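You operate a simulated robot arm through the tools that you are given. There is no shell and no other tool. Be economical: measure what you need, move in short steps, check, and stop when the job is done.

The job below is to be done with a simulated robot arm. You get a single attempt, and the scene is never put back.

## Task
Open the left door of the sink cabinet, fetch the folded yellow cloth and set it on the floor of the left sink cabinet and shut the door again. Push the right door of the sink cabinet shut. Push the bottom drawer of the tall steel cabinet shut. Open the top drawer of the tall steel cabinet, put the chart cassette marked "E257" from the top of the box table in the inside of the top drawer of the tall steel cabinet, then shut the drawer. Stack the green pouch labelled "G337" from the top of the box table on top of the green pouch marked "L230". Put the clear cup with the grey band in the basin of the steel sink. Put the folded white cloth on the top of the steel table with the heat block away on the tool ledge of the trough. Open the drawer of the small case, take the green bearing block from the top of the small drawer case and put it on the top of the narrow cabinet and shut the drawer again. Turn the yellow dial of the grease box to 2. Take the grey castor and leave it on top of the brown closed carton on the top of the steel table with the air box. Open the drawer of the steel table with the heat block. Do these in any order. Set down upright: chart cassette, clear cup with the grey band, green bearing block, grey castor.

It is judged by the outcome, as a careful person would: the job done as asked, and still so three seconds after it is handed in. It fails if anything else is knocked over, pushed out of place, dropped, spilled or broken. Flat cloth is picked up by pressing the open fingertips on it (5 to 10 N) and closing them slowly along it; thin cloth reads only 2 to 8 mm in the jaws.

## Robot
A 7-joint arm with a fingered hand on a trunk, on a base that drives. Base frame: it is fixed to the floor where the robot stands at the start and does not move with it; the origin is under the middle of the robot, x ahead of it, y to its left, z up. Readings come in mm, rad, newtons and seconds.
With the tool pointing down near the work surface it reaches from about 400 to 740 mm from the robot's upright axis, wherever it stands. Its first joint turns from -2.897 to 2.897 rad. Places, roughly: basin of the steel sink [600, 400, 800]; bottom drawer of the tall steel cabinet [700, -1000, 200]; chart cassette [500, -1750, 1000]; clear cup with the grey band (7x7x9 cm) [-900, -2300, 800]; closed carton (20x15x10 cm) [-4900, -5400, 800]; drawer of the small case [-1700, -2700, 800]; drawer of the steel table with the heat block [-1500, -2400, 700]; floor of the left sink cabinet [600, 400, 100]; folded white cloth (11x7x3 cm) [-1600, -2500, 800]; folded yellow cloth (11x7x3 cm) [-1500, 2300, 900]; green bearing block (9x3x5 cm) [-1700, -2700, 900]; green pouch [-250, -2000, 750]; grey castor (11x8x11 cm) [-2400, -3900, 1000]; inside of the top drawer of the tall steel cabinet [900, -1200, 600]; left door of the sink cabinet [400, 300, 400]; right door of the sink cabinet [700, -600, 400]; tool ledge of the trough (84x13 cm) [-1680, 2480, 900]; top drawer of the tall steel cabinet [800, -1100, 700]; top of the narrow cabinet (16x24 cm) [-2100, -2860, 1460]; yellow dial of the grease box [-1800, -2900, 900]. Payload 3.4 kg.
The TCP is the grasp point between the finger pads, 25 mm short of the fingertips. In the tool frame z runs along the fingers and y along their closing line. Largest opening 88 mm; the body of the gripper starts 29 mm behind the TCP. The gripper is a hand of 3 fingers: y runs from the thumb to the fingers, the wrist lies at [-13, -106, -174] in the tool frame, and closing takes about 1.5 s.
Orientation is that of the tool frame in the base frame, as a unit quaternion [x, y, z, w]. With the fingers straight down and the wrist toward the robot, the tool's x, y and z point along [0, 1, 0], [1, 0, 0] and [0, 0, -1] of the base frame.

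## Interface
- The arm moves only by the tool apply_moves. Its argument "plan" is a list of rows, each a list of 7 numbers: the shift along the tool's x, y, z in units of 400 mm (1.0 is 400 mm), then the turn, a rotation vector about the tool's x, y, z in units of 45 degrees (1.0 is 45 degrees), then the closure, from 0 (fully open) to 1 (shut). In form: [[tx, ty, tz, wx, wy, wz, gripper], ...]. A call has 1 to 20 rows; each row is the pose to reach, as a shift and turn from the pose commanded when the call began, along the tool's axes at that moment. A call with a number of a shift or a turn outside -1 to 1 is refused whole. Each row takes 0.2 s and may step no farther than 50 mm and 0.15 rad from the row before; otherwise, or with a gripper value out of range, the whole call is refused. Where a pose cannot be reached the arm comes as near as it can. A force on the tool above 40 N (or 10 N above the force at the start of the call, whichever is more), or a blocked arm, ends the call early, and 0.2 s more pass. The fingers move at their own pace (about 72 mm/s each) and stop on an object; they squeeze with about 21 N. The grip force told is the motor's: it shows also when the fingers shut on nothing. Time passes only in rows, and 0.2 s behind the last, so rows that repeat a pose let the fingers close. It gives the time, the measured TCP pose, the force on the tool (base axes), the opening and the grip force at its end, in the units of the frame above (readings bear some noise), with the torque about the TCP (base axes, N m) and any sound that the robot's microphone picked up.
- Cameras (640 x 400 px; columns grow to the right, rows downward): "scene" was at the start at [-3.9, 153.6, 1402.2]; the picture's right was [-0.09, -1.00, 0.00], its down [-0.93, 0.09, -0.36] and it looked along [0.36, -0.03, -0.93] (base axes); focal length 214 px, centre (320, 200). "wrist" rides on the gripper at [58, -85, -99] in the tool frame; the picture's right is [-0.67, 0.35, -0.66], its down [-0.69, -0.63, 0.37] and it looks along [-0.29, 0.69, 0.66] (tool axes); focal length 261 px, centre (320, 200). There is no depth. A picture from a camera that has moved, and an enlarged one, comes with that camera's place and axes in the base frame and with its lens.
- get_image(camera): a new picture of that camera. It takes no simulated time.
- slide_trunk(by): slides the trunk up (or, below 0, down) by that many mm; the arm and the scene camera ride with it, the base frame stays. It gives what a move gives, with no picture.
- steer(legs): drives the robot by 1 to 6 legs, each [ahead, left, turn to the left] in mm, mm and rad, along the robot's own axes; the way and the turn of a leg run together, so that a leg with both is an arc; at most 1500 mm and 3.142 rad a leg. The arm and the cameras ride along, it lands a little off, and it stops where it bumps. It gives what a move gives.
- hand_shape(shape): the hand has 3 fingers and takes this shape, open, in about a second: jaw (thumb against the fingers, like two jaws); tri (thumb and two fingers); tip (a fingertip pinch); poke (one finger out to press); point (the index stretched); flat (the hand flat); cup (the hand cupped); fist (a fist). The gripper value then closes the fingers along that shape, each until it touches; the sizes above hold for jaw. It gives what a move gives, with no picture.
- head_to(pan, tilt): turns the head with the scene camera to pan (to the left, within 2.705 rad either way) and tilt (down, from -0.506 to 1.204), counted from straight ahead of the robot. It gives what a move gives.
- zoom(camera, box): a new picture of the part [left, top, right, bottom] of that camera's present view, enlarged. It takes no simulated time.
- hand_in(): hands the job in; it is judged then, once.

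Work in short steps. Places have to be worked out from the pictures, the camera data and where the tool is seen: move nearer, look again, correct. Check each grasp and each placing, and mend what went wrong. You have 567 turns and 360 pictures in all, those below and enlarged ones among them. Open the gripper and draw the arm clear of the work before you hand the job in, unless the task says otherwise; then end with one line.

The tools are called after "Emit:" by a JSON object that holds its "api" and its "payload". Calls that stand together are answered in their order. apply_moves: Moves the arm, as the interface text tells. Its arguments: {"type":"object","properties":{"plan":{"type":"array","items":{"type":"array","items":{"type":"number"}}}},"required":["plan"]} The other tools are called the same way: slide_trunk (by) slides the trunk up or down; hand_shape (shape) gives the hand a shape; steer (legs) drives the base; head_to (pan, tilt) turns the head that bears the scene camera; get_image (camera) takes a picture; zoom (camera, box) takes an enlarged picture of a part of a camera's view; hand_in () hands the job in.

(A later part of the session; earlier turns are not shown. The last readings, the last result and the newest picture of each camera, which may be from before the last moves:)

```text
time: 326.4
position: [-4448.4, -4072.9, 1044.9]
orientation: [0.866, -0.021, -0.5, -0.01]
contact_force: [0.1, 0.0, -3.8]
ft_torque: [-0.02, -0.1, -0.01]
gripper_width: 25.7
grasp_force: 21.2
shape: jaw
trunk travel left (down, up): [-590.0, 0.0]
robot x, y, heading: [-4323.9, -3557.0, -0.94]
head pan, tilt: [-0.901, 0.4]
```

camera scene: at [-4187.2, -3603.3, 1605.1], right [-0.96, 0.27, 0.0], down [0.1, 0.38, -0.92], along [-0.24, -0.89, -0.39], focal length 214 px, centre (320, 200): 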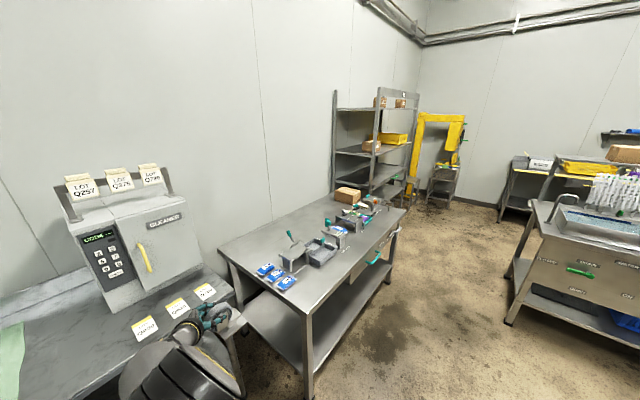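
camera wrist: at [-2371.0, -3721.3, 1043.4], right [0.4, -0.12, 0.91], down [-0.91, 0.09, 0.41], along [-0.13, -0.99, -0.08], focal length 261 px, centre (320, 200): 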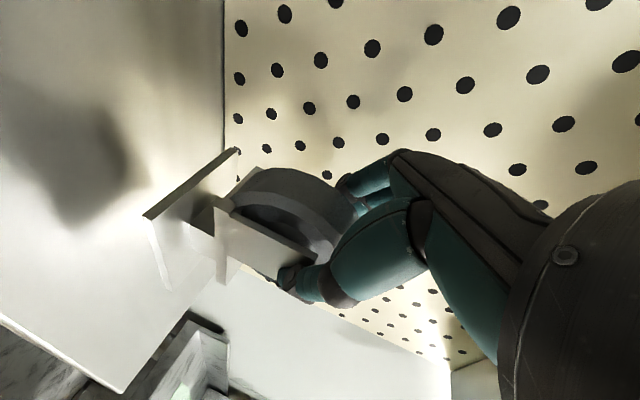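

Good; second arc.

Emit:
{"api": "apply_moves", "payload": {"plan": [[-0.047, -0.017, 0.081, 0.079, 0, 0.045, 1], [-0.092, -0.0435, 0.159, 0.158, 0, 0.091, 1], [-0.136, -0.077, 0.236, 0.237, 0, 0.136, 1], [-0.179, -0.116, 0.3105, 0.316, 0, 0.181, 1], [-0.221, -0.162, 0.3825, 0.395, 0, 0.227, 1], [-0.261, -0.213, 0.451, 0.474, 0, 0.272, 1], [-0.299, -0.27, 0.517, 0.553, 0, 0.317, 1], [-0.335, -0.332, 0.5785, 0.632, 0, 0.362, 1], [-0.3685, -0.3995, 0.636, 0.711, 0, 0.408, 1], [-0.4, -0.471, 0.69, 0.79, 0, 0.453, 1]]}}

Emit:
{"api": "steer", "payload": {"legs": [[0, 0, 1.571]]}}

Emit:
{"api": "head_to", "payload": {"pan": -2.3, "tilt": 0.4}}

Emit:
{"api": "get_image", "payload": {"camera": "scene"}}

```text
time: 328.6
position: [-4759.3, -3870.9, 1044.4]
orientation: [0.805, -0.323, -0.463, -0.184]
contact_force: [0.4, -0.9, -4.3]
ft_torque: [-0.07, -0.06, 0.02]
gripper_width: 25.7
grasp_force: 20.4
shape: jaw
trunk travel left (down, up): [-590.0, 0.0]
robot x, y, heading: [-4325.6, -3556.1, -0.937]
head pan, tilt: [-0.901, 0.4]
```

```text
time: 332.8
position: [-4014.6, -3992.0, 1044.3]
orientation: [0.798, 0.339, -0.458, 0.196]
contact_force: [-0.5, 0.2, -3.9]
ft_torque: [0.06, -0.07, -0.03]
gripper_width: 25.5
grasp_force: 21.0
shape: jaw
trunk travel left (down, up): [-590.0, 0.0]
robot x, y, heading: [-4327.2, -3556.4, 0.625]
head pan, tilt: [-0.901, 0.4]
```

```text
time: 334.3
position: [-4014.6, -3991.4, 1043.4]
orientation: [0.798, 0.339, -0.458, 0.196]
contact_force: [0.6, -0.1, -4.4]
ft_torque: [0.04, -0.04, -0.01]
gripper_width: 25.5
grasp_force: 21.0
shape: jaw
trunk travel left (down, up): [-590.0, 0.0]
robot x, y, heading: [-4332.4, -3562.1, 0.627]
head pan, tilt: [-2.3, 0.4]
```

```text
174 pictures are left
camera scene: at [-4476.3, -3558.3, 1605.1], right [-0.99, 0.1, 0.0], down [0.04, 0.39, -0.92], along [-0.09, -0.92, -0.39], focal length 214 px, centre (320, 200)
```

scene: 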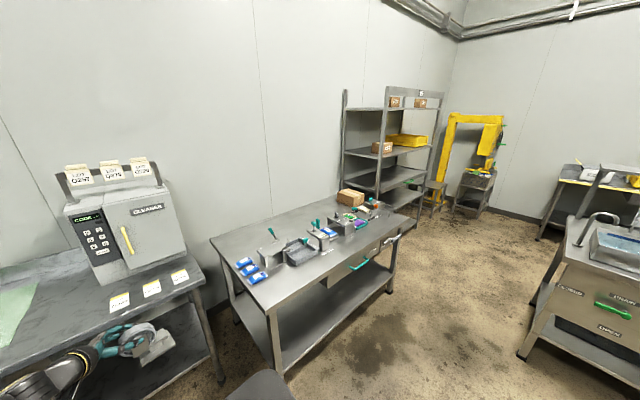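

I reverse along the table toward the carton.

Emit:
{"api": "steer", "payload": {"legs": [[-500, -120, 0], [-960, 0, 0]]}}

Emit:
{"api": "head_to", "payload": {"pan": -1.7, "tilt": 0.55}}

Emit:
{"api": "get_image", "payload": {"camera": "scene"}}

```text
time: 342.0
position: [-5126.9, -4952.9, 1045.1]
orientation: [0.796, 0.344, -0.456, 0.198]
contact_force: [0.0, 0.5, -3.9]
ft_torque: [0.04, -0.04, 0.0]
gripper_width: 25.3
grasp_force: 20.9
shape: jaw
trunk travel left (down, up): [-590.0, 0.0]
robot x, y, heading: [-5447.1, -4524.7, 0.64]
head pan, tilt: [-2.3, 0.4]
```

```text
time: 343.0
position: [-5128.8, -4952.6, 1045.0]
orientation: [0.796, 0.345, -0.456, 0.198]
contact_force: [0.4, 0.8, -3.9]
ft_torque: [0.09, -0.04, -0.03]
gripper_width: 25.3
grasp_force: 21.4
shape: jaw
trunk travel left (down, up): [-590.0, 0.0]
robot x, y, heading: [-5445.7, -4523.0, 0.643]
head pan, tilt: [-1.7, 0.55]
```

```text
173 pictures are left
camera scene: at [-5543.1, -4512.0, 1591.4], right [-0.87, -0.49, 0.0], down [-0.25, 0.46, -0.85], along [0.42, -0.74, -0.52], focal length 214 px, centre (320, 200)
```

scene: 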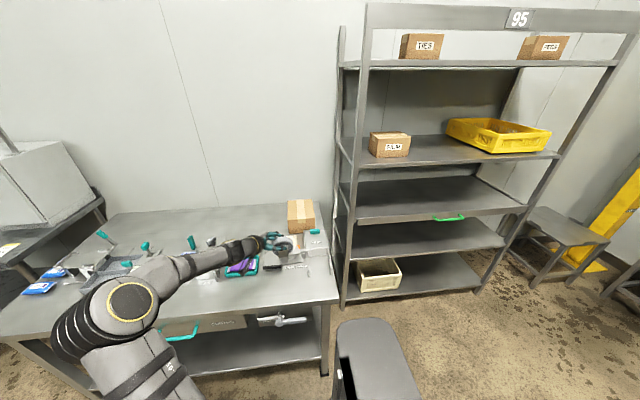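

I zoom on the carton and the castor in hand.

Emit:
{"api": "zoom", "payload": {"camera": "scene", "box": [220, 180, 350, 290]}}

Emit:
{"api": "get_image", "payload": {"camera": "wrist"}}

```text
3.64 times, centred on (285, 235) of scene
camera zoom: at [-5543.1, -4512.0, 1591.4], right [-0.87, -0.49, 0.0], down [-0.25, 0.46, -0.85], along [0.42, -0.74, -0.52], focal length 780 px, centre (447, 73)
```

zoom: 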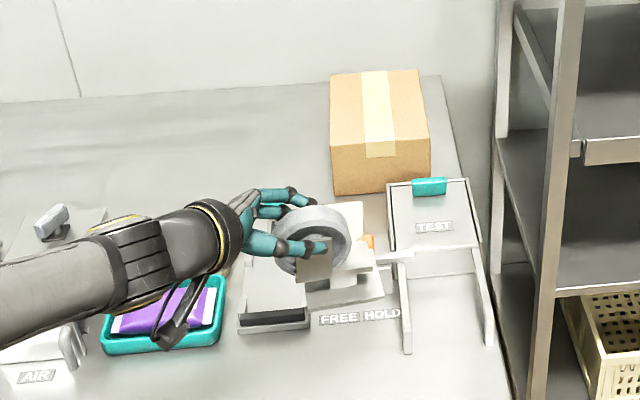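

```text
171 pictures are left
camera wrist: at [-5111.0, -4811.8, 1044.4], right [0.41, -0.07, 0.91], down [-0.91, -0.05, 0.41], along [0.02, -1.0, -0.09], focal length 261 px, centre (320, 200)
```

wrist: 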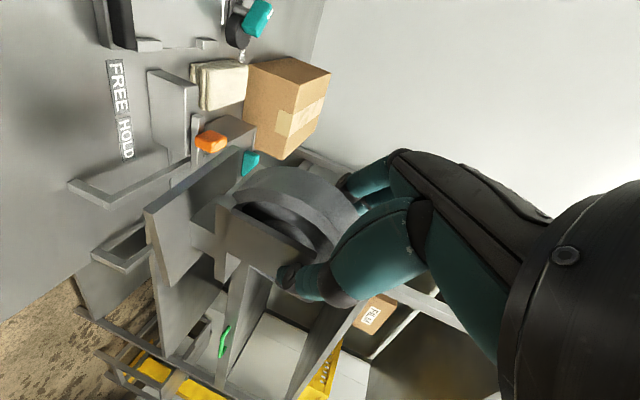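

Carton top is near z≈840–880, its top spans roughly a -7075…-7230, b -1340…-1560. I sidle to the table edge.

Emit:
{"api": "steer", "payload": {"legs": [[30, -120, -0.012], [0, -80, 0]]}}

Emit:
{"api": "get_image", "payload": {"camera": "scene"}}

Emit:
{"api": "zoom", "payload": {"camera": "scene", "box": [230, 180, 360, 290]}}

```text
time: 344.9
position: [-4992.9, -5103.3, 1044.1]
orientation: [0.799, 0.339, -0.458, 0.195]
contact_force: [-0.1, -0.2, -5.1]
ft_torque: [0.05, -0.05, -0.02]
gripper_width: 25.7
grasp_force: 20.6
shape: jaw
trunk travel left (down, up): [-590.0, 0.0]
robot x, y, heading: [-5301.9, -4671.1, 0.627]
head pan, tilt: [-1.7, 0.55]
```

```text
170 pictures are left
camera scene: at [-5400.5, -4655.4, 1591.4], right [-0.88, -0.48, 0.0], down [-0.25, 0.46, -0.85], along [0.41, -0.75, -0.52], focal length 214 px, centre (320, 200)
```

scene: 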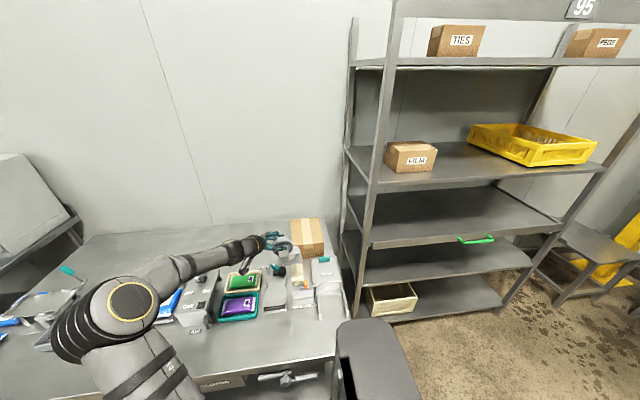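

```text
3.64 times, centred on (295, 235) of scene
camera zoom: at [-5400.5, -4655.4, 1591.4], right [-0.88, -0.48, 0.0], down [-0.25, 0.46, -0.85], along [0.41, -0.75, -0.52], focal length 780 px, centre (411, 73)
```

zoom: 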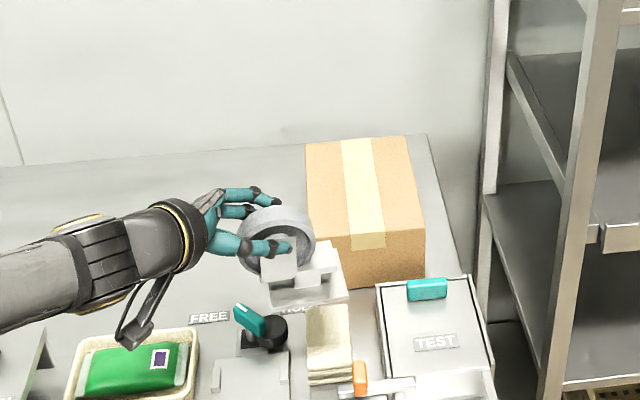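

Carton top: z≈869, a -7231…-7077, b -1550…-1328. I move the castor over it with a slight yaw to gain reach.

Emit:
{"api": "apply_moves", "payload": {"plan": [[-0.0135, 0.083, 0.0445, -0.047, 0, -0.028, 1], [-0.027, 0.166, 0.089, -0.094, 0, -0.055, 1], [-0.0405, 0.249, 0.133, -0.141, 0, -0.083, 1], [-0.054, 0.332, 0.178, -0.188, 0, -0.111, 1], [-0.0675, 0.415, 0.222, -0.235, 0, -0.139, 1], [-0.081, 0.498, 0.267, -0.282, 0, -0.166, 1], [-0.0945, 0.581, 0.311, -0.33, 0, -0.194, 1]]}}

Emit:
{"api": "zoom", "payload": {"camera": "scene", "box": [230, 170, 360, 280]}}

Emit:
{"api": "get_image", "payload": {"camera": "wrist"}}

```text
time: 346.5
position: [-4941.4, -5306.7, 1018.7]
orientation: [0.739, 0.455, -0.424, 0.26]
contact_force: [0.9, 0.4, -4.4]
ft_torque: [0.01, -0.03, -0.04]
gripper_width: 25.2
grasp_force: 21.1
shape: jaw
out of reach, approached as far as the arm can: row 6, 7
trunk travel left (down, up): [-590.0, 0.0]
robot x, y, heading: [-5302.0, -4669.2, 0.621]
head pan, tilt: [-1.7, 0.55]
```

```text
3.64 times, centred on (295, 225) of scene
camera zoom: at [-5400.0, -4653.9, 1591.5], right [-0.88, -0.48, 0.0], down [-0.25, 0.46, -0.85], along [0.4, -0.75, -0.52], focal length 780 px, centre (411, 109)
```

zoom: 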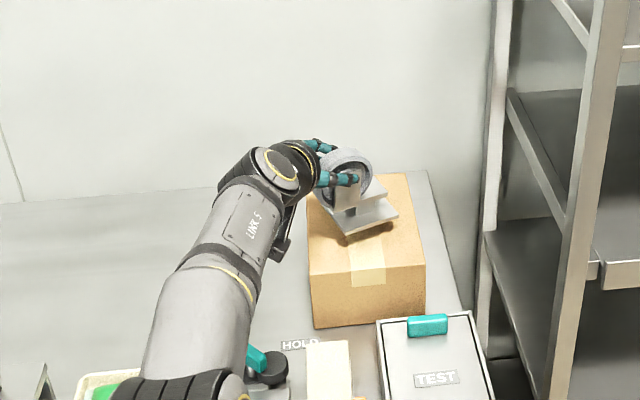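

```text
167 pictures are left
camera wrist: at [-4964.7, -5165.8, 1018.3], right [0.42, 0.05, 0.91], down [-0.86, -0.31, 0.41], along [0.3, -0.95, -0.09], focal length 261 px, centre (320, 200)
```

wrist: 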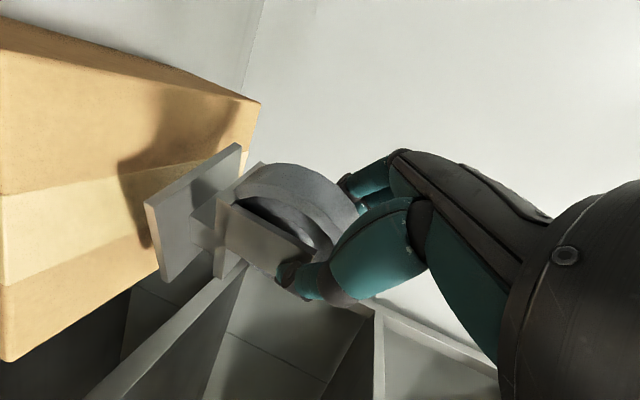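

The yaw is limiting reach. I rotate back 17° while lowering 50 mm.

Emit:
{"api": "apply_moves", "payload": {"plan": [[0.03, 0, 0.017, 0.11, 0, 0.065, 1], [0.06, 0, 0.035, 0.22, 0, 0.13, 1], [0.1, 0, 0.06, 0.33, 0, 0.194, 1], [0.1, 0, 0.06, 0.33, 0, 0.194, 1]]}}

Emit:
{"api": "zoom", "payload": {"camera": "scene", "box": [230, 170, 360, 280]}}

```text
time: 347.5
position: [-4965.3, -5289.2, 976.8]
orientation: [0.798, 0.337, -0.458, 0.199]
contact_force: [3.8, 4.0, 25.1]
ft_torque: [-0.45, 0.11, 0.03]
gripper_width: 27.2
grasp_force: 20.9
shape: jaw
out of reach, approached as far as the arm can: row 1, 2, 3, 4
trunk travel left (down, up): [-590.0, 0.0]
robot x, y, heading: [-5305.2, -4669.2, 0.621]
head pan, tilt: [-1.7, 0.55]
```

```text
3.64 times, centred on (295, 225) of scene
camera zoom: at [-5401.9, -4649.2, 1591.7], right [-0.88, -0.48, 0.0], down [-0.25, 0.46, -0.85], along [0.41, -0.75, -0.52], focal length 780 px, centre (411, 109)
```

zoom: 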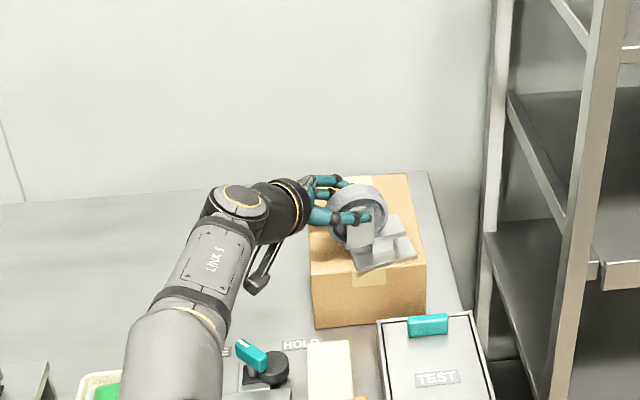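

The castor touched the carton's front part already (carton top ≈z 905), which is too near the edge. I lift, shift the hand left, and drive back 115 mm for a better arm angle.

Emit:
{"api": "apply_moves", "payload": {"plan": [[-0.043, 0, -0.025, 0, 0, 0, 1], [-0.087, 0, -0.051, 0.05, 0, 0.03, 1], [-0.053, 0.012, -0.11, 0.1, 0, 0.058, 1], [-0.018, 0.024, -0.168, 0.143, 0, 0.084, 1], [0.016, 0.036, -0.227, 0.143, 0, 0.084, 1], [0.05, 0.047, -0.285, 0.143, 0, 0.084, 1]]}}

Emit:
{"api": "steer", "payload": {"legs": [[-115, 0, 0]]}}

Emit:
{"api": "zoom", "payload": {"camera": "scene", "box": [210, 160, 370, 280]}}

```text
time: 348.9
position: [-4901.3, -5218.8, 1017.2]
orientation: [0.819, 0.285, -0.47, 0.164]
contact_force: [-0.1, -0.1, -4.4]
ft_torque: [0.04, -0.08, -0.01]
gripper_width: 25.7
grasp_force: 20.8
shape: jaw
out of reach, approached as far as the arm can: row 2, 3, 4, 5, 6
trunk travel left (down, up): [-590.0, 0.0]
robot x, y, heading: [-5301.1, -4672.7, 0.625]
head pan, tilt: [-1.7, 0.55]
```

```text
time: 350.1
position: [-4994.1, -5284.3, 1017.7]
orientation: [0.819, 0.286, -0.47, 0.164]
contact_force: [0.1, -0.3, -3.4]
ft_torque: [0.09, -0.04, -0.01]
gripper_width: 26.4
grasp_force: 20.8
shape: jaw
trunk travel left (down, up): [-590.0, 0.0]
robot x, y, heading: [-5392.5, -4736.0, 0.62]
head pan, tilt: [-1.7, 0.55]
```

```text
3.33 times, centred on (290, 220) of scene
camera zoom: at [-5493.6, -4720.8, 1591.3], right [-0.88, -0.48, 0.0], down [-0.25, 0.46, -0.85], along [0.41, -0.75, -0.52], focal length 715 px, centre (420, 133)
```

zoom: 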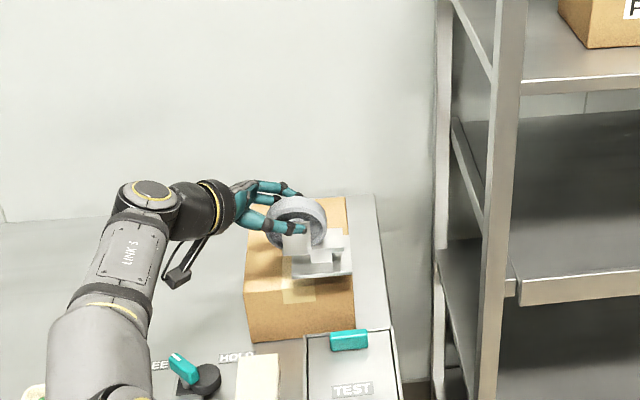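

Reach is limited to about 730 mm with the yawed hand; that earlier pose (b≈-1362 plus plate offset) is well inside the carton, so I go back to it with a reachable command.

Emit:
{"api": "steer", "payload": {"legs": [[112, -12, 0]]}}

Emit:
{"api": "apply_moves", "payload": {"plan": [[-0.022, -0.019, 0.039, -0.08, 0, -0.046, 1], [-0.044, -0.038, 0.077, -0.16, 0, -0.091, 1], [-0.066, -0.057, 0.116, -0.24, 0, -0.137, 1], [-0.088, -0.076, 0.154, -0.32, 0, -0.182, 1], [-0.11, -0.096, 0.193, -0.4, 0, -0.228, 1], [-0.133, -0.115, 0.2315, -0.475, 0, -0.273, 1], [-0.133, -0.115, 0.2315, -0.475, 0, -0.273, 1]]}}

Emit:
{"api": "zoom", "payload": {"camera": "scene", "box": [230, 170, 360, 280]}}

```text
time: 351.3
position: [-4892.2, -5225.7, 1017.8]
orientation: [0.818, 0.286, -0.47, 0.166]
contact_force: [0.1, 1.1, -3.9]
ft_torque: [0.1, -0.03, 0.02]
gripper_width: 26.1
grasp_force: 21.7
shape: jaw
trunk travel left (down, up): [-590.0, 0.0]
robot x, y, heading: [-5293.2, -4679.4, 0.627]
head pan, tilt: [-1.7, 0.55]
```

```text
time: 352.9
position: [-5004.9, -5257.0, 1015.2]
orientation: [0.738, 0.455, -0.423, 0.264]
contact_force: [-0.3, 0.2, -4.4]
ft_torque: [0.06, 0.0, 0.01]
gripper_width: 25.8
grasp_force: 20.4
shape: jaw
trunk travel left (down, up): [-590.0, 0.0]
robot x, y, heading: [-5297.3, -4675.7, 0.625]
head pan, tilt: [-1.7, 0.55]
```

```text
3.64 times, centred on (295, 225) of scene
camera zoom: at [-5393.1, -4663.2, 1591.4], right [-0.88, -0.48, 0.0], down [-0.25, 0.46, -0.85], along [0.41, -0.75, -0.52], focal length 780 px, centre (411, 109)
```

zoom: 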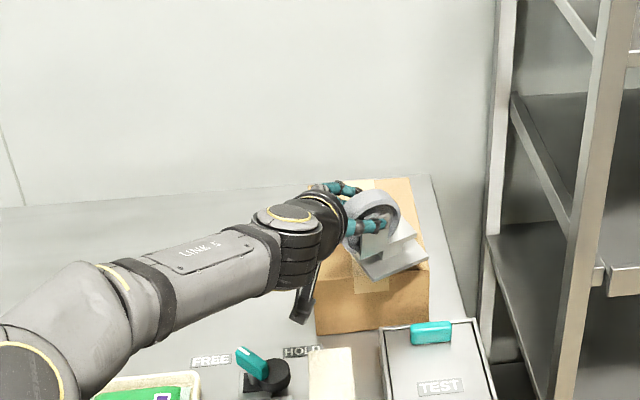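

Now it's synchronised and reachable. I move 85 mm deeper onto the carton.

Emit:
{"api": "apply_moves", "payload": {"plan": [[-0.01, 0.068, 0.019, 0, 0, 0, 1], [-0.02, 0.137, 0.038, 0, 0, 0, 1], [-0.032, 0.206, 0.057, 0, 0, 0, 1]]}}

Emit:
{"api": "zoom", "payload": {"camera": "scene", "box": [230, 170, 360, 280]}}

Emit:
{"api": "get_image", "payload": {"camera": "wrist"}}

```text
time: 353.7
position: [-4943.1, -5316.7, 1012.7]
orientation: [0.74, 0.452, -0.424, 0.261]
contact_force: [0.0, 0.1, -4.1]
ft_torque: [0.11, -0.04, -0.03]
gripper_width: 25.9
grasp_force: 21.2
shape: jaw
trunk travel left (down, up): [-590.0, 0.0]
robot x, y, heading: [-5294.2, -4674.5, 0.625]
head pan, tilt: [-1.7, 0.55]
```

```text
3.64 times, centred on (295, 225) of scene
camera zoom: at [-5393.0, -4663.9, 1591.4], right [-0.88, -0.48, 0.0], down [-0.25, 0.46, -0.85], along [0.41, -0.75, -0.52], focal length 780 px, centre (411, 109)
```

zoom: 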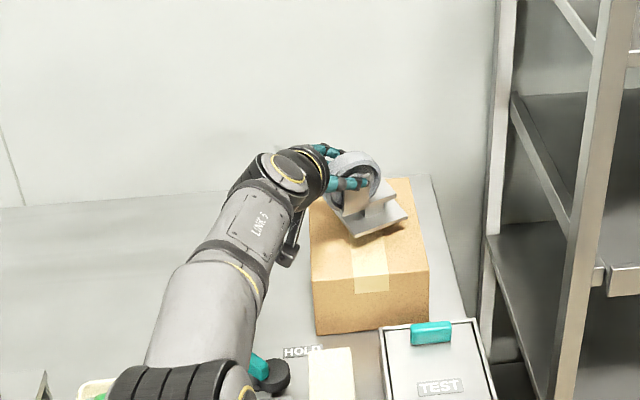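

```text
162 pictures are left
camera wrist: at [-4965.8, -5176.0, 1013.6], right [0.41, 0.05, 0.91], down [-0.86, -0.31, 0.41], along [0.3, -0.95, -0.09], focal length 261 px, centre (320, 200)
```

wrist: 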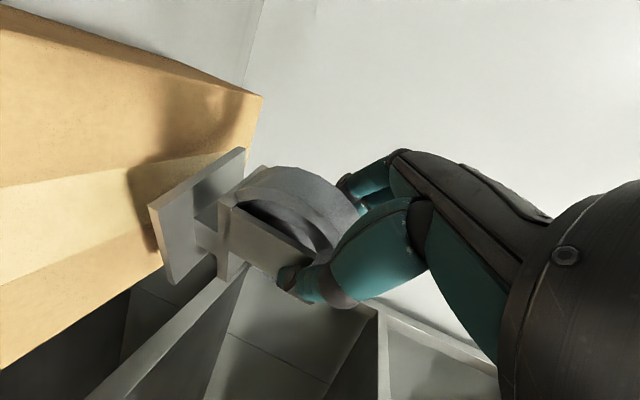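

The plate centre is ~60 mm behind the carton's front edge; I push 25 mm deeper and start lowering.

Emit:
{"api": "apply_moves", "payload": {"plan": [[0.01, 0.055, 0.02, 0, 0, 0, 1], [0.04, 0.055, 0.038, 0, 0, 0, 1], [0.05, 0.055, 0.043, 0, 0, 0, 1]]}}

Emit:
{"api": "zoom", "payload": {"camera": "scene", "box": [250, 180, 350, 265]}}

```text
time: 354.5
position: [-4938.1, -5321.7, 1006.9]
orientation: [0.738, 0.455, -0.423, 0.263]
contact_force: [-0.7, 0.2, -4.9]
ft_torque: [0.06, -0.06, 0.0]
gripper_width: 25.6
grasp_force: 21.2
shape: jaw
out of reach, approached as far as the arm can: row 1, 2, 3
trunk travel left (down, up): [-590.0, 0.0]
robot x, y, heading: [-5292.8, -4677.3, 0.626]
head pan, tilt: [-1.7, 0.55]
```

```text
4.71 times, centred on (300, 222) of scene
camera zoom: at [-5393.0, -4663.7, 1591.4], right [-0.88, -0.48, 0.0], down [-0.25, 0.46, -0.85], along [0.41, -0.75, -0.52], focal length 1009 px, centre (414, 94)
```

zoom: 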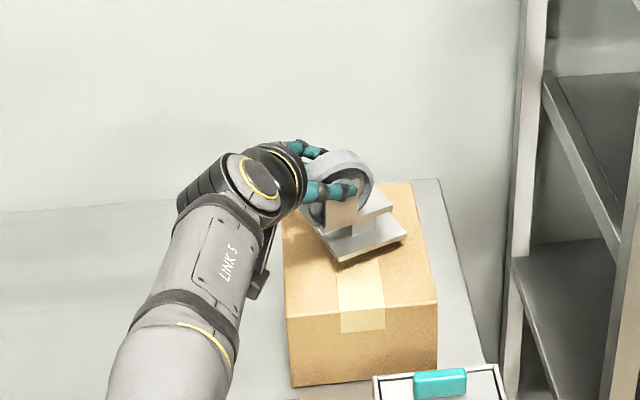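

At the reach limit, so I lower with the trunk instead (keeps the arm pose).

Emit:
{"api": "slide_trunk", "payload": {"by": -20}}

Emit:
{"api": "slide_trunk", "payload": {"by": -8}}

Emit:
{"api": "zoom", "payload": {"camera": "scene", "box": [250, 180, 350, 265]}}

```text
time: 355.2
position: [-4937.9, -5320.3, 987.8]
orientation: [0.738, 0.454, -0.423, 0.264]
contact_force: [-0.5, 0.1, -4.3]
ft_torque: [0.04, 0.0, 0.03]
gripper_width: 25.8
grasp_force: 21.0
shape: jaw
trunk travel left (down, up): [-570.0, 20.0]
robot x, y, heading: [-5294.3, -4676.7, 0.622]
head pan, tilt: [-1.7, 0.55]
```

```text
time: 355.8
position: [-4938.0, -5321.1, 980.8]
orientation: [0.737, 0.455, -0.424, 0.265]
contact_force: [1.9, -0.4, 4.1]
ft_torque: [-0.04, 0.02, 0.05]
gripper_width: 25.6
grasp_force: 20.9
shape: jaw
trunk travel left (down, up): [-562.0, 28.0]
robot x, y, heading: [-5295.3, -4675.1, 0.629]
head pan, tilt: [-1.7, 0.55]
```

```text
4.71 times, centred on (300, 222) of scene
camera zoom: at [-5393.2, -4662.5, 1563.4], right [-0.88, -0.48, 0.0], down [-0.25, 0.46, -0.85], along [0.41, -0.75, -0.52], focal length 1009 px, centre (414, 94)
```

zoom: 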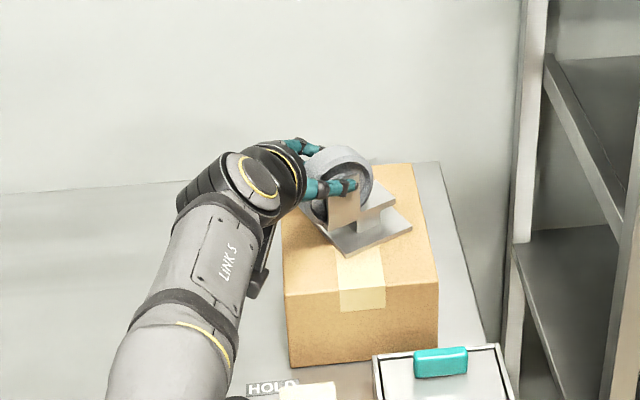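

Touching down, comfortably inside the carton top. 2 mm more, then release.

Emit:
{"api": "slide_trunk", "payload": {"by": -3}}

Emit:
{"api": "apply_moves", "payload": {"plan": [[0, 0, 0, 0, 0, 0, 0.7], [0, 0, 0, 0, 0, 0, 0.5], [0, 0, 0, 0, 0, 0, 0.35], [0, 0, 0, 0, 0, 0, 0.2], [0, 0, 0, 0, 0, 0, 0.2]]}}

Emit:
{"api": "zoom", "payload": {"camera": "scene", "box": [250, 180, 350, 265]}}

```text
time: 356.3
position: [-4937.8, -5319.9, 980.9]
orientation: [0.738, 0.453, -0.423, 0.266]
contact_force: [5.1, -2.0, 12.2]
ft_torque: [-0.26, -0.03, 0.06]
gripper_width: 25.9
grasp_force: 21.3
shape: jaw
trunk travel left (down, up): [-559.0, 31.0]
robot x, y, heading: [-5298.7, -4677.2, 0.632]
head pan, tilt: [-1.7, 0.55]
```

```text
time: 357.5
position: [-4937.8, -5320.6, 976.1]
orientation: [0.739, 0.454, -0.423, 0.263]
contact_force: [0.4, -0.1, 0.6]
ft_torque: [0.02, 0.01, -0.01]
gripper_width: 70.3
grasp_force: 0.0
shape: jaw
trunk travel left (down, up): [-559.0, 31.0]
robot x, y, heading: [-5296.4, -4674.0, 0.623]
head pan, tilt: [-1.7, 0.55]
```

```text
4.71 times, centred on (300, 222) of scene
camera zoom: at [-5393.5, -4662.7, 1560.3], right [-0.88, -0.48, 0.0], down [-0.25, 0.46, -0.85], along [0.41, -0.75, -0.52], focal length 1009 px, centre (414, 94)
```

zoom: 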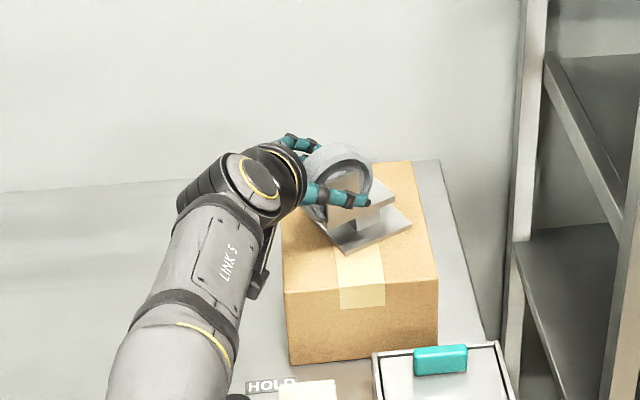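

Castor stands on the carton. I withdraw along the finger axis (up and away).

Emit:
{"api": "apply_moves", "payload": {"plan": [[0, 0, -0.06, 0, 0, 0, 0.2], [0, 0, -0.15, 0, 0, 0, 0.2], [0, 0, -0.25, 0, 0, 0, 0.2], [0, 0, -0.35, 0, 0, 0, 0.2], [0, -0.05, -0.45, 0, 0, 0, 0.2]]}}

Emit:
{"api": "zoom", "payload": {"camera": "scene", "box": [230, 160, 350, 265]}}

```text
time: 358.7
position: [-4888.4, -5170.6, 1068.4]
orientation: [0.739, 0.453, -0.423, 0.263]
contact_force: [0.2, -0.4, 0.1]
ft_torque: [0.05, 0.02, -0.05]
gripper_width: 70.2
grasp_force: 0.0
shape: jaw
trunk travel left (down, up): [-559.0, 31.0]
robot x, y, heading: [-5297.0, -4679.4, 0.628]
head pan, tilt: [-1.7, 0.55]
```

```text
3.81 times, centred on (290, 212) of scene
camera zoom: at [-5393.7, -4662.0, 1560.3], right [-0.88, -0.48, 0.0], down [-0.25, 0.46, -0.85], along [0.41, -0.75, -0.52], focal length 817 px, centre (434, 152)
```

zoom: 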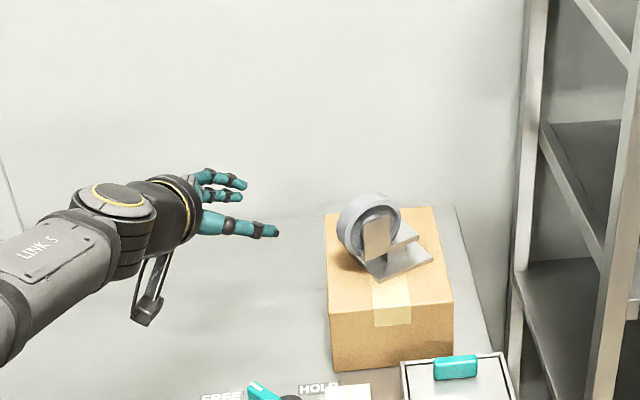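

The castor stands upright on the brown carton. I straighten the hand and drive off the table.

Emit:
{"api": "apply_moves", "payload": {"plan": [[0, 0, 0, 0.15, 0, 0.087, 0], [0, -0.05, -0.05, 0.3, 0, 0.174, 0], [0, -0.1, -0.1, 0.44, 0, 0.256, 0]]}}

Emit:
{"api": "apply_moves", "payload": {"plan": [[0, 0, 0, 0, 0.18, 0, 0], [0, 0, 0, 0, 0.36, 0, 0], [0, 0, 0, 0, 0.54, 0, 0], [0, 0, 0, 0, 0.72, 0, 0], [0, 0, 0, 0, 0.9, 0, 0], [0, 0, 0, 0, 1, 0, 0]]}}

Emit:
{"api": "apply_moves", "payload": {"plan": [[0, 0, 0, 0, 0.17, 0, 0], [0, 0, 0, 0, 0.33, 0, 0]]}}

Emit:
{"api": "steer", "payload": {"legs": [[0, 220, 0]]}}

```text
time: 359.5
position: [-4906.0, -5122.0, 1088.0]
orientation: [0.815, 0.298, -0.466, 0.174]
contact_force: [-0.2, -0.3, 0.3]
ft_torque: [0.02, 0.01, 0.04]
gripper_width: 87.9
grasp_force: 0.1
shape: jaw
trunk travel left (down, up): [-559.0, 31.0]
robot x, y, heading: [-5293.4, -4680.0, 0.628]
head pan, tilt: [-1.7, 0.55]
```

```text
time: 360.9
position: [-4907.7, -5123.6, 1088.6]
orientation: [0.931, 0.343, -0.119, 0.047]
contact_force: [-1.5, -0.8, -0.4]
ft_torque: [0.01, -0.01, 0.02]
gripper_width: 87.7
grasp_force: 0.0
shape: jaw
trunk travel left (down, up): [-559.0, 31.0]
robot x, y, heading: [-5295.5, -4675.8, 0.627]
head pan, tilt: [-1.7, 0.55]
```

```text
time: 361.5
position: [-4906.6, -5123.4, 1087.4]
orientation: [0.939, 0.345, 0.003, 0.001]
contact_force: [-0.7, -0.3, -0.1]
ft_torque: [0.0, 0.0, -0.03]
gripper_width: 87.8
grasp_force: 0.0
shape: jaw
trunk travel left (down, up): [-559.0, 31.0]
robot x, y, heading: [-5299.4, -4676.9, 0.624]
head pan, tilt: [-1.7, 0.55]
```

```text
time: 363.2
position: [-5038.4, -4943.2, 1087.5]
orientation: [0.938, 0.345, 0.003, 0.002]
contact_force: [-0.4, -0.2, -1.0]
ft_torque: [-0.02, 0.03, -0.02]
gripper_width: 87.4
grasp_force: 0.1
shape: jaw
trunk travel left (down, up): [-559.0, 31.0]
robot x, y, heading: [-5425.2, -4503.1, 0.629]
head pan, tilt: [-1.7, 0.55]
```

I fold the arm forward for driving (two arcs).

Emit:
{"api": "apply_moves", "payload": {"plan": [[0.109, -0.019, 0, 0, 0, -0.0955, 0], [0.2145, -0.046, 0, 0, 0, -0.191, 0], [0.317, -0.081, 0, 0, 0, -0.2865, 0], [0.415, -0.123, 0, 0, 0, -0.382, 0], [0.509, -0.172, 0, 0, 0, -0.4775, 0], [0.598, -0.227, 0, 0, 0, -0.573, 0], [0.683, -0.286, 0, 0, 0, -0.6685, 0], [0.762, -0.351, 0, 0, 0, -0.764, 0], [0.836, -0.421, 0, 0, 0, -0.8595, 0]]}}

Emit:
{"api": "apply_moves", "payload": {"plan": [[0.107, -0.004, 0, 0, 0, -0.102, 0], [0.213, -0.017, 0, 0, 0, -0.204, 0], [0.318, -0.038, 0, 0, 0, -0.306, 0], [0.421, -0.068, 0, 0, 0, -0.408, 0], [0.521, -0.106, 0, 0, 0, -0.51, 0], [0.6175, -0.151, 0, 0, 0, -0.612, 0], [0.71, -0.204, 0, 0, 0, -0.714, 0]]}}

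Emit:
{"api": "head_to", "payload": {"pan": 0, "tilt": 0.4}}

Emit:
{"api": "get_image", "payload": {"camera": "scene"}}

```text
time: 365.2
position: [-4894.1, -4597.9, 1085.9]
orientation: [0.771, 0.637, 0.002, 0.002]
contact_force: [0.7, 1.4, 1.1]
ft_torque: [-0.01, 0.01, 0.0]
gripper_width: 87.9
grasp_force: 0.2
shape: jaw
trunk travel left (down, up): [-559.0, 31.0]
robot x, y, heading: [-5422.2, -4497.1, 0.627]
head pan, tilt: [-1.7, 0.55]
```

```text
time: 366.8
position: [-4918.2, -4305.0, 1085.1]
orientation: [0.565, 0.825, 0.001, 0.003]
contact_force: [0.5, -0.6, 0.2]
ft_torque: [-0.02, 0.01, 0.03]
gripper_width: 87.5
grasp_force: 0.0
shape: jaw
trunk travel left (down, up): [-559.0, 31.0]
robot x, y, heading: [-5423.7, -4494.8, 0.626]
head pan, tilt: [-1.7, 0.55]
```

```text
time: 368.5
position: [-4917.1, -4305.9, 1086.3]
orientation: [0.565, 0.825, 0.0, 0.002]
contact_force: [-0.4, 0.4, 0.1]
ft_torque: [0.01, 0.01, 0.0]
gripper_width: 87.7
grasp_force: 0.1
shape: jaw
trunk travel left (down, up): [-559.0, 31.0]
robot x, y, heading: [-5430.8, -4497.1, 0.629]
head pan, tilt: [0.0, 0.4]
```

```text
157 pictures are left
camera scene: at [-5491.7, -4349.4, 1574.1], right [0.59, -0.81, 0.0], down [-0.32, -0.23, -0.92], along [0.75, 0.54, -0.39], focal length 214 px, centre (320, 200)
```

scene: 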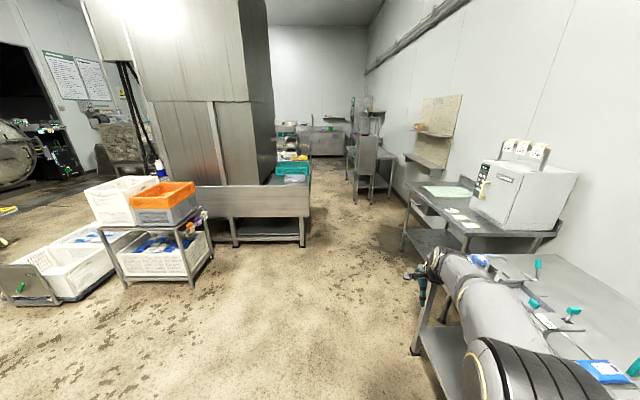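

The corridor ahead is clear. I drive back toward the heat-block table.

Emit:
{"api": "steer", "payload": {"legs": [[1400, -70, 0], [1400, 0, 0], [1300, 0, 0], [700, 0, 0]]}}

Emit:
{"api": "head_to", "payload": {"pan": -1.3, "tilt": 0.6}}

Emit:
{"api": "get_image", "payload": {"camera": "scene"}}

```text
time: 391.6
position: [-1012.1, -1523.5, 1086.5]
orientation: [0.564, 0.826, 0.0, 0.003]
contact_force: [0.1, -0.2, -0.7]
ft_torque: [-0.02, -0.05, 0.02]
gripper_width: 87.8
grasp_force: 0.1
shape: jaw
trunk travel left (down, up): [-559.0, 31.0]
robot x, y, heading: [-1518.1, -1713.7, 0.631]
head pan, tilt: [0.0, 0.4]
```

```text
time: 393.1
position: [-1013.1, -1521.6, 1085.6]
orientation: [0.564, 0.826, 0.0, 0.003]
contact_force: [0.3, -0.5, 0.7]
ft_torque: [0.02, 0.01, 0.02]
gripper_width: 87.6
grasp_force: 0.0
shape: jaw
trunk travel left (down, up): [-559.0, 31.0]
robot x, y, heading: [-1519.7, -1711.6, 0.631]
head pan, tilt: [-1.3, 0.6]
```

```text
156 pictures are left
camera scene: at [-1591.6, -1677.8, 1555.8], right [-0.62, -0.78, 0.0], down [-0.44, 0.35, -0.83], along [0.65, -0.51, -0.56], focal length 214 px, centre (320, 200)
```

scene: 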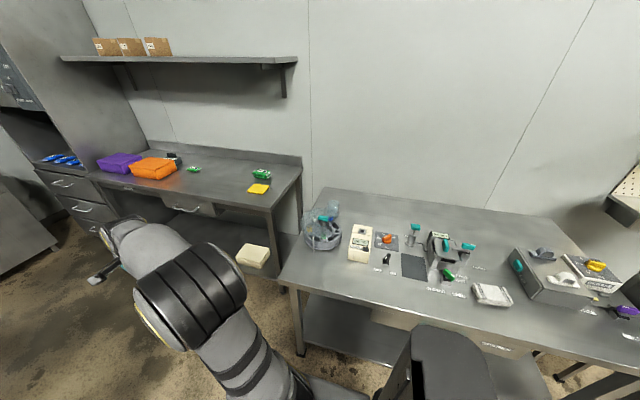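

I zoom on the clear cup.

Emit:
{"api": "zoom", "payload": {"camera": "scene", "box": [290, 185, 390, 265]}}

```text
5.00 times, centred on (340, 225) of scene
camera zoom: at [-1591.6, -1677.8, 1555.8], right [-0.62, -0.78, 0.0], down [-0.44, 0.35, -0.83], along [0.65, -0.51, -0.56], focal length 1072 px, centre (220, 75)
```

zoom: 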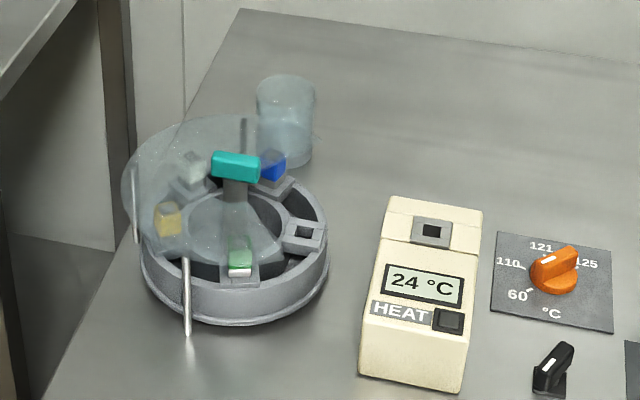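

The cup is at about (-892,-2323), behind the centrifuge. I'll approach from the notch beside the box table, facing the wall: forward, turn right, forward.

Emit:
{"api": "steer", "payload": {"legs": [[548, 0, 0], [0, 0, -1.57], [360, 0, 0]]}}

Emit:
{"api": "head_to", "payload": {"pan": -0.5, "tilt": 0.6}}

Emit:
{"api": "get_image", "payload": {"camera": "scene"}}

Emit:
{"api": "get_image", "payload": {"camera": "wrist"}}

```text
time: 402.0
position: [-669.7, -2183.8, 1085.6]
orientation: [0.983, 0.186, -0.001, 0.002]
contact_force: [0.5, 0.0, -0.2]
ft_torque: [0.04, -0.03, -0.03]
gripper_width: 87.8
grasp_force: 0.1
shape: jaw
trunk travel left (down, up): [-559.0, 31.0]
robot x, y, heading: [-865.2, -1676.7, -0.947]
head pan, tilt: [-1.3, 0.6]
```

```text
time: 403.1
position: [-671.0, -2183.3, 1085.1]
orientation: [0.983, 0.186, -0.001, 0.001]
contact_force: [0.0, -0.3, 1.1]
ft_torque: [0.0, 0.03, 0.05]
gripper_width: 87.7
grasp_force: 0.0
shape: jaw
trunk travel left (down, up): [-559.0, 31.0]
robot x, y, heading: [-863.7, -1674.0, -0.943]
head pan, tilt: [-0.499, 0.6]
```

```text
154 pictures are left
camera scene: at [-759.5, -1621.5, 1555.8], right [-0.99, -0.13, 0.0], down [-0.07, 0.56, -0.83], along [0.11, -0.82, -0.56], focal length 214 px, centre (320, 200)
```

scene: 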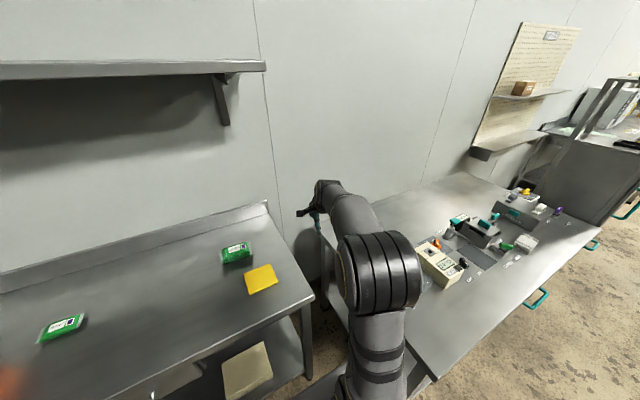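

```text
153 pictures are left
camera wrist: at [-646.4, -2082.3, 1184.7], right [-0.5, -0.57, 0.66], down [-0.87, 0.33, -0.37], along [-0.01, -0.75, -0.66], focal length 261 px, centre (320, 200)
```

wrist: 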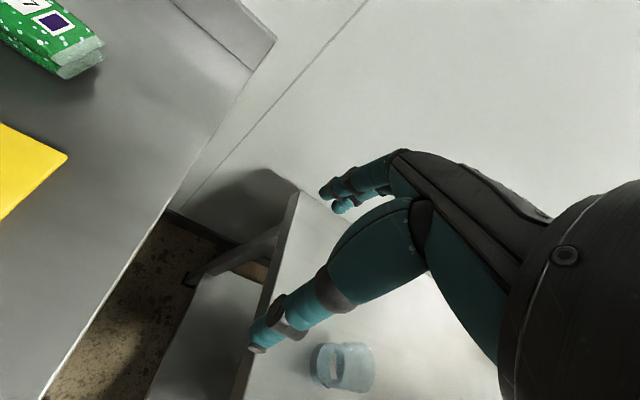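

Cup seen clearly with its grey band at (-891,-2322). I move above it with the hand radially aligned.

Emit:
{"api": "apply_moves", "payload": {"plan": [[-0.107, 0.02, 0, 0, 0, 0.075, 0], [-0.213, 0.041, 0, 0, 0, 0.15, 0], [-0.32, 0.061, 0, 0, 0, 0.225, 0], [-0.426, 0.082, 0, 0, 0, 0.3, 0], [-0.533, 0.102, 0, 0, 0, 0.375, 0], [-0.639, 0.123, 0, 0, 0, 0.446, 0]]}}

Emit:
{"api": "get_image", "payload": {"camera": "wrist"}}

Emit:
{"api": "get_image", "payload": {"camera": "scene"}}

```text
time: 404.5
position: [-889.4, -2323.9, 1086.8]
orientation: [1.0, 0.011, 0.0, 0.002]
contact_force: [-0.1, -0.8, -0.8]
ft_torque: [0.02, -0.02, 0.03]
gripper_width: 87.5
grasp_force: 0.1
shape: jaw
trunk travel left (down, up): [-559.0, 31.0]
robot x, y, heading: [-864.5, -1673.3, -0.943]
head pan, tilt: [-0.499, 0.6]
```

```text
152 pictures are left
camera wrist: at [-832.0, -2237.3, 1186.3], right [-0.66, -0.36, 0.66], down [-0.7, 0.61, -0.37], along [-0.27, -0.7, -0.66], focal length 261 px, centre (320, 200)
```

wrist: 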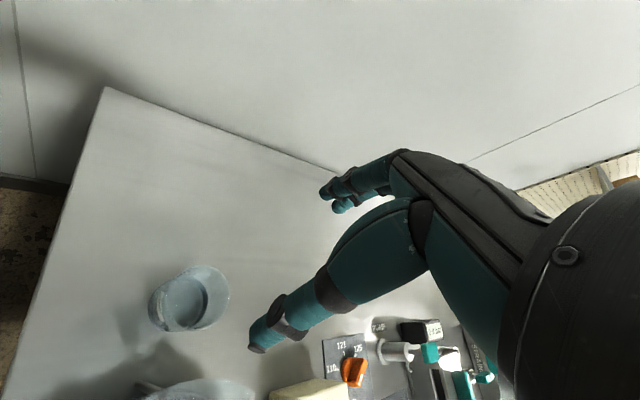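

```text
151 pictures are left
camera scene: at [-759.9, -1622.0, 1555.9], right [-0.99, -0.13, 0.0], down [-0.07, 0.56, -0.82], along [0.11, -0.82, -0.57], focal length 214 px, centre (320, 200)
```

scene: 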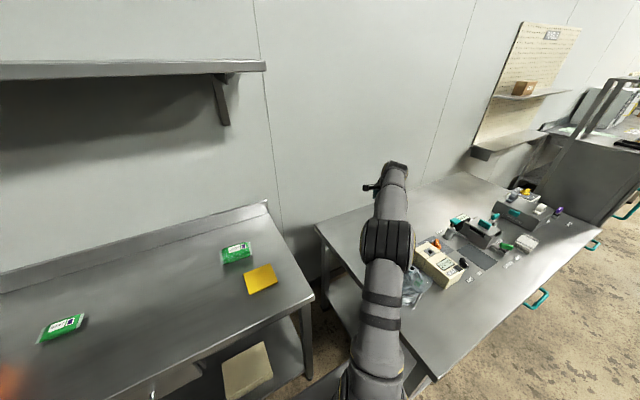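

Centred within 5 mm. I lower 150 mm by trunk and check the fit around the cup.

Emit:
{"api": "slide_trunk", "payload": {"by": -165}}

Emit:
{"api": "get_image", "payload": {"camera": "wrist"}}

```text
time: 406.4
position: [-888.1, -2323.7, 923.8]
orientation: [1.0, 0.011, -0.001, 0.003]
contact_force: [0.7, -0.5, -0.3]
ft_torque: [0.02, 0.01, -0.03]
gripper_width: 87.6
grasp_force: 0.0
shape: jaw
trunk travel left (down, up): [-394.0, 196.0]
robot x, y, heading: [-863.8, -1677.9, -0.938]
head pan, tilt: [-0.499, 0.6]
```

```text
150 pictures are left
camera wrist: at [-831.4, -2236.6, 1021.8], right [-0.66, -0.36, 0.66], down [-0.7, 0.61, -0.37], along [-0.27, -0.7, -0.66], focal length 261 px, centre (320, 200)
```

wrist: 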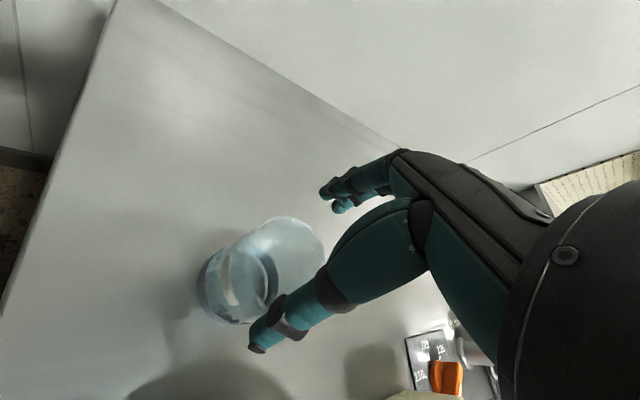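

Good alignment. I correct 5 mm and descend to z≈862.

Emit:
{"api": "apply_moves", "payload": {"plan": [[-0.0125, -0.0075, 0.03, 0, 0, 0, 0], [-0.0125, -0.0075, 0.07, 0, 0, 0, 0], [-0.0125, -0.0075, 0.11, 0, 0, 0, 0], [-0.0125, -0.0075, 0.15, 0, 0, 0, 0]]}}

Emit:
{"api": "get_image", "payload": {"camera": "wrist"}}

```text
time: 407.4
position: [-893.5, -2321.4, 864.6]
orientation: [1.0, 0.011, -0.001, 0.004]
contact_force: [0.7, -0.1, 5.4]
ft_torque: [0.02, 0.02, -0.01]
gripper_width: 88.2
grasp_force: 0.1
shape: jaw
trunk travel left (down, up): [-394.0, 196.0]
robot x, y, heading: [-863.4, -1679.5, -0.941]
head pan, tilt: [-0.499, 0.6]
```

```text
149 pictures are left
camera wrist: at [-836.8, -2233.9, 962.7], right [-0.66, -0.36, 0.66], down [-0.7, 0.61, -0.37], along [-0.27, -0.71, -0.65], focal length 261 px, centre (320, 200)
```

wrist: 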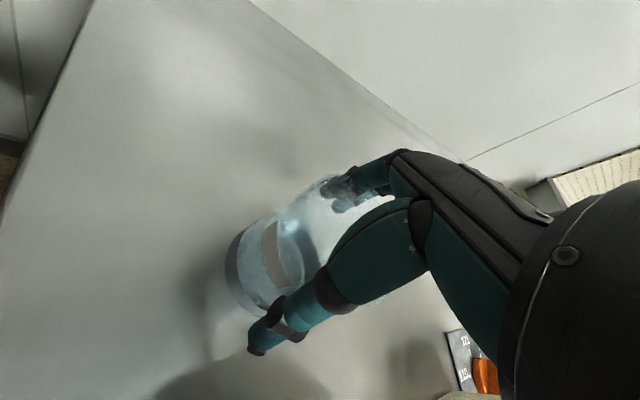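

A light contact (likely rim against the palm). I back up 5 mm and close.

Emit:
{"api": "apply_moves", "payload": {"plan": [[0, 0, -0.013, 0, 0, 0, 0], [0, 0, -0.013, 0, 0, 0, 0.15], [0, 0, -0.013, 0, 0, 0, 0.3], [0, 0, -0.013, 0, 0, 0, 0.6], [0, 0, -0.013, 0, 0, 0, 1], [0, 0, -0.013, 0, 0, 0, 1]]}}

Emit:
{"api": "get_image", "payload": {"camera": "wrist"}}

```text
time: 408.8
position: [-894.7, -2320.7, 869.4]
orientation: [1.0, 0.012, -0.001, 0.003]
contact_force: [0.1, 1.4, 0.1]
ft_torque: [0.01, -0.01, 0.0]
gripper_width: 58.4
grasp_force: 21.0
shape: jaw
trunk travel left (down, up): [-394.0, 196.0]
robot x, y, heading: [-863.4, -1676.1, -0.938]
head pan, tilt: [-0.499, 0.6]
```

```text
148 pictures are left
camera wrist: at [-837.1, -2234.0, 967.3], right [-0.66, -0.36, 0.66], down [-0.7, 0.61, -0.37], along [-0.27, -0.7, -0.66], focal length 261 px, centre (320, 200)
```

wrist: 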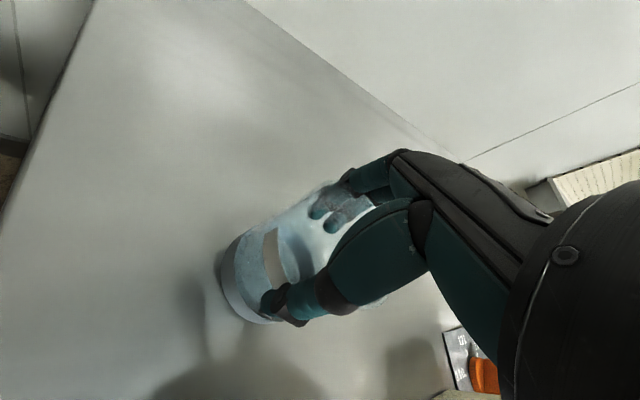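

Gripped at 58 mm. I lift 120 mm slowly.

Emit:
{"api": "apply_moves", "payload": {"plan": [[0, 0, -0.02, 0, 0, 0, 1], [0, 0, -0.06, 0, 0, 0, 1], [0, 0, -0.12, 0, 0, 0, 1], [0, 0, -0.2, 0, 0, 0, 1], [0, 0, -0.3, 0, 0, 0, 1]]}}

Emit:
{"api": "get_image", "payload": {"camera": "wrist"}}

```text
time: 410.0
position: [-893.5, -2319.7, 987.1]
orientation: [1.0, 0.011, -0.001, 0.002]
contact_force: [0.5, -0.4, -1.7]
ft_torque: [0.04, 0.01, 0.02]
gripper_width: 58.1
grasp_force: 21.3
shape: jaw
trunk travel left (down, up): [-394.0, 196.0]
robot x, y, heading: [-867.6, -1676.7, -0.941]
head pan, tilt: [-0.499, 0.6]
```

```text
147 pictures are left
camera wrist: at [-836.6, -2234.1, 1086.7], right [-0.66, -0.36, 0.66], down [-0.7, 0.61, -0.37], along [-0.27, -0.7, -0.66], focal length 261 px, centre (320, 200)
```

wrist: 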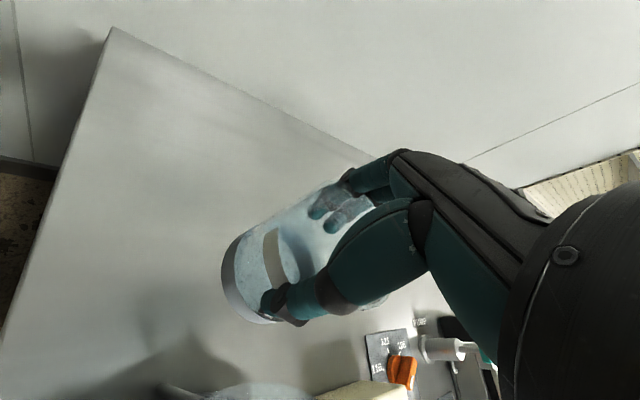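

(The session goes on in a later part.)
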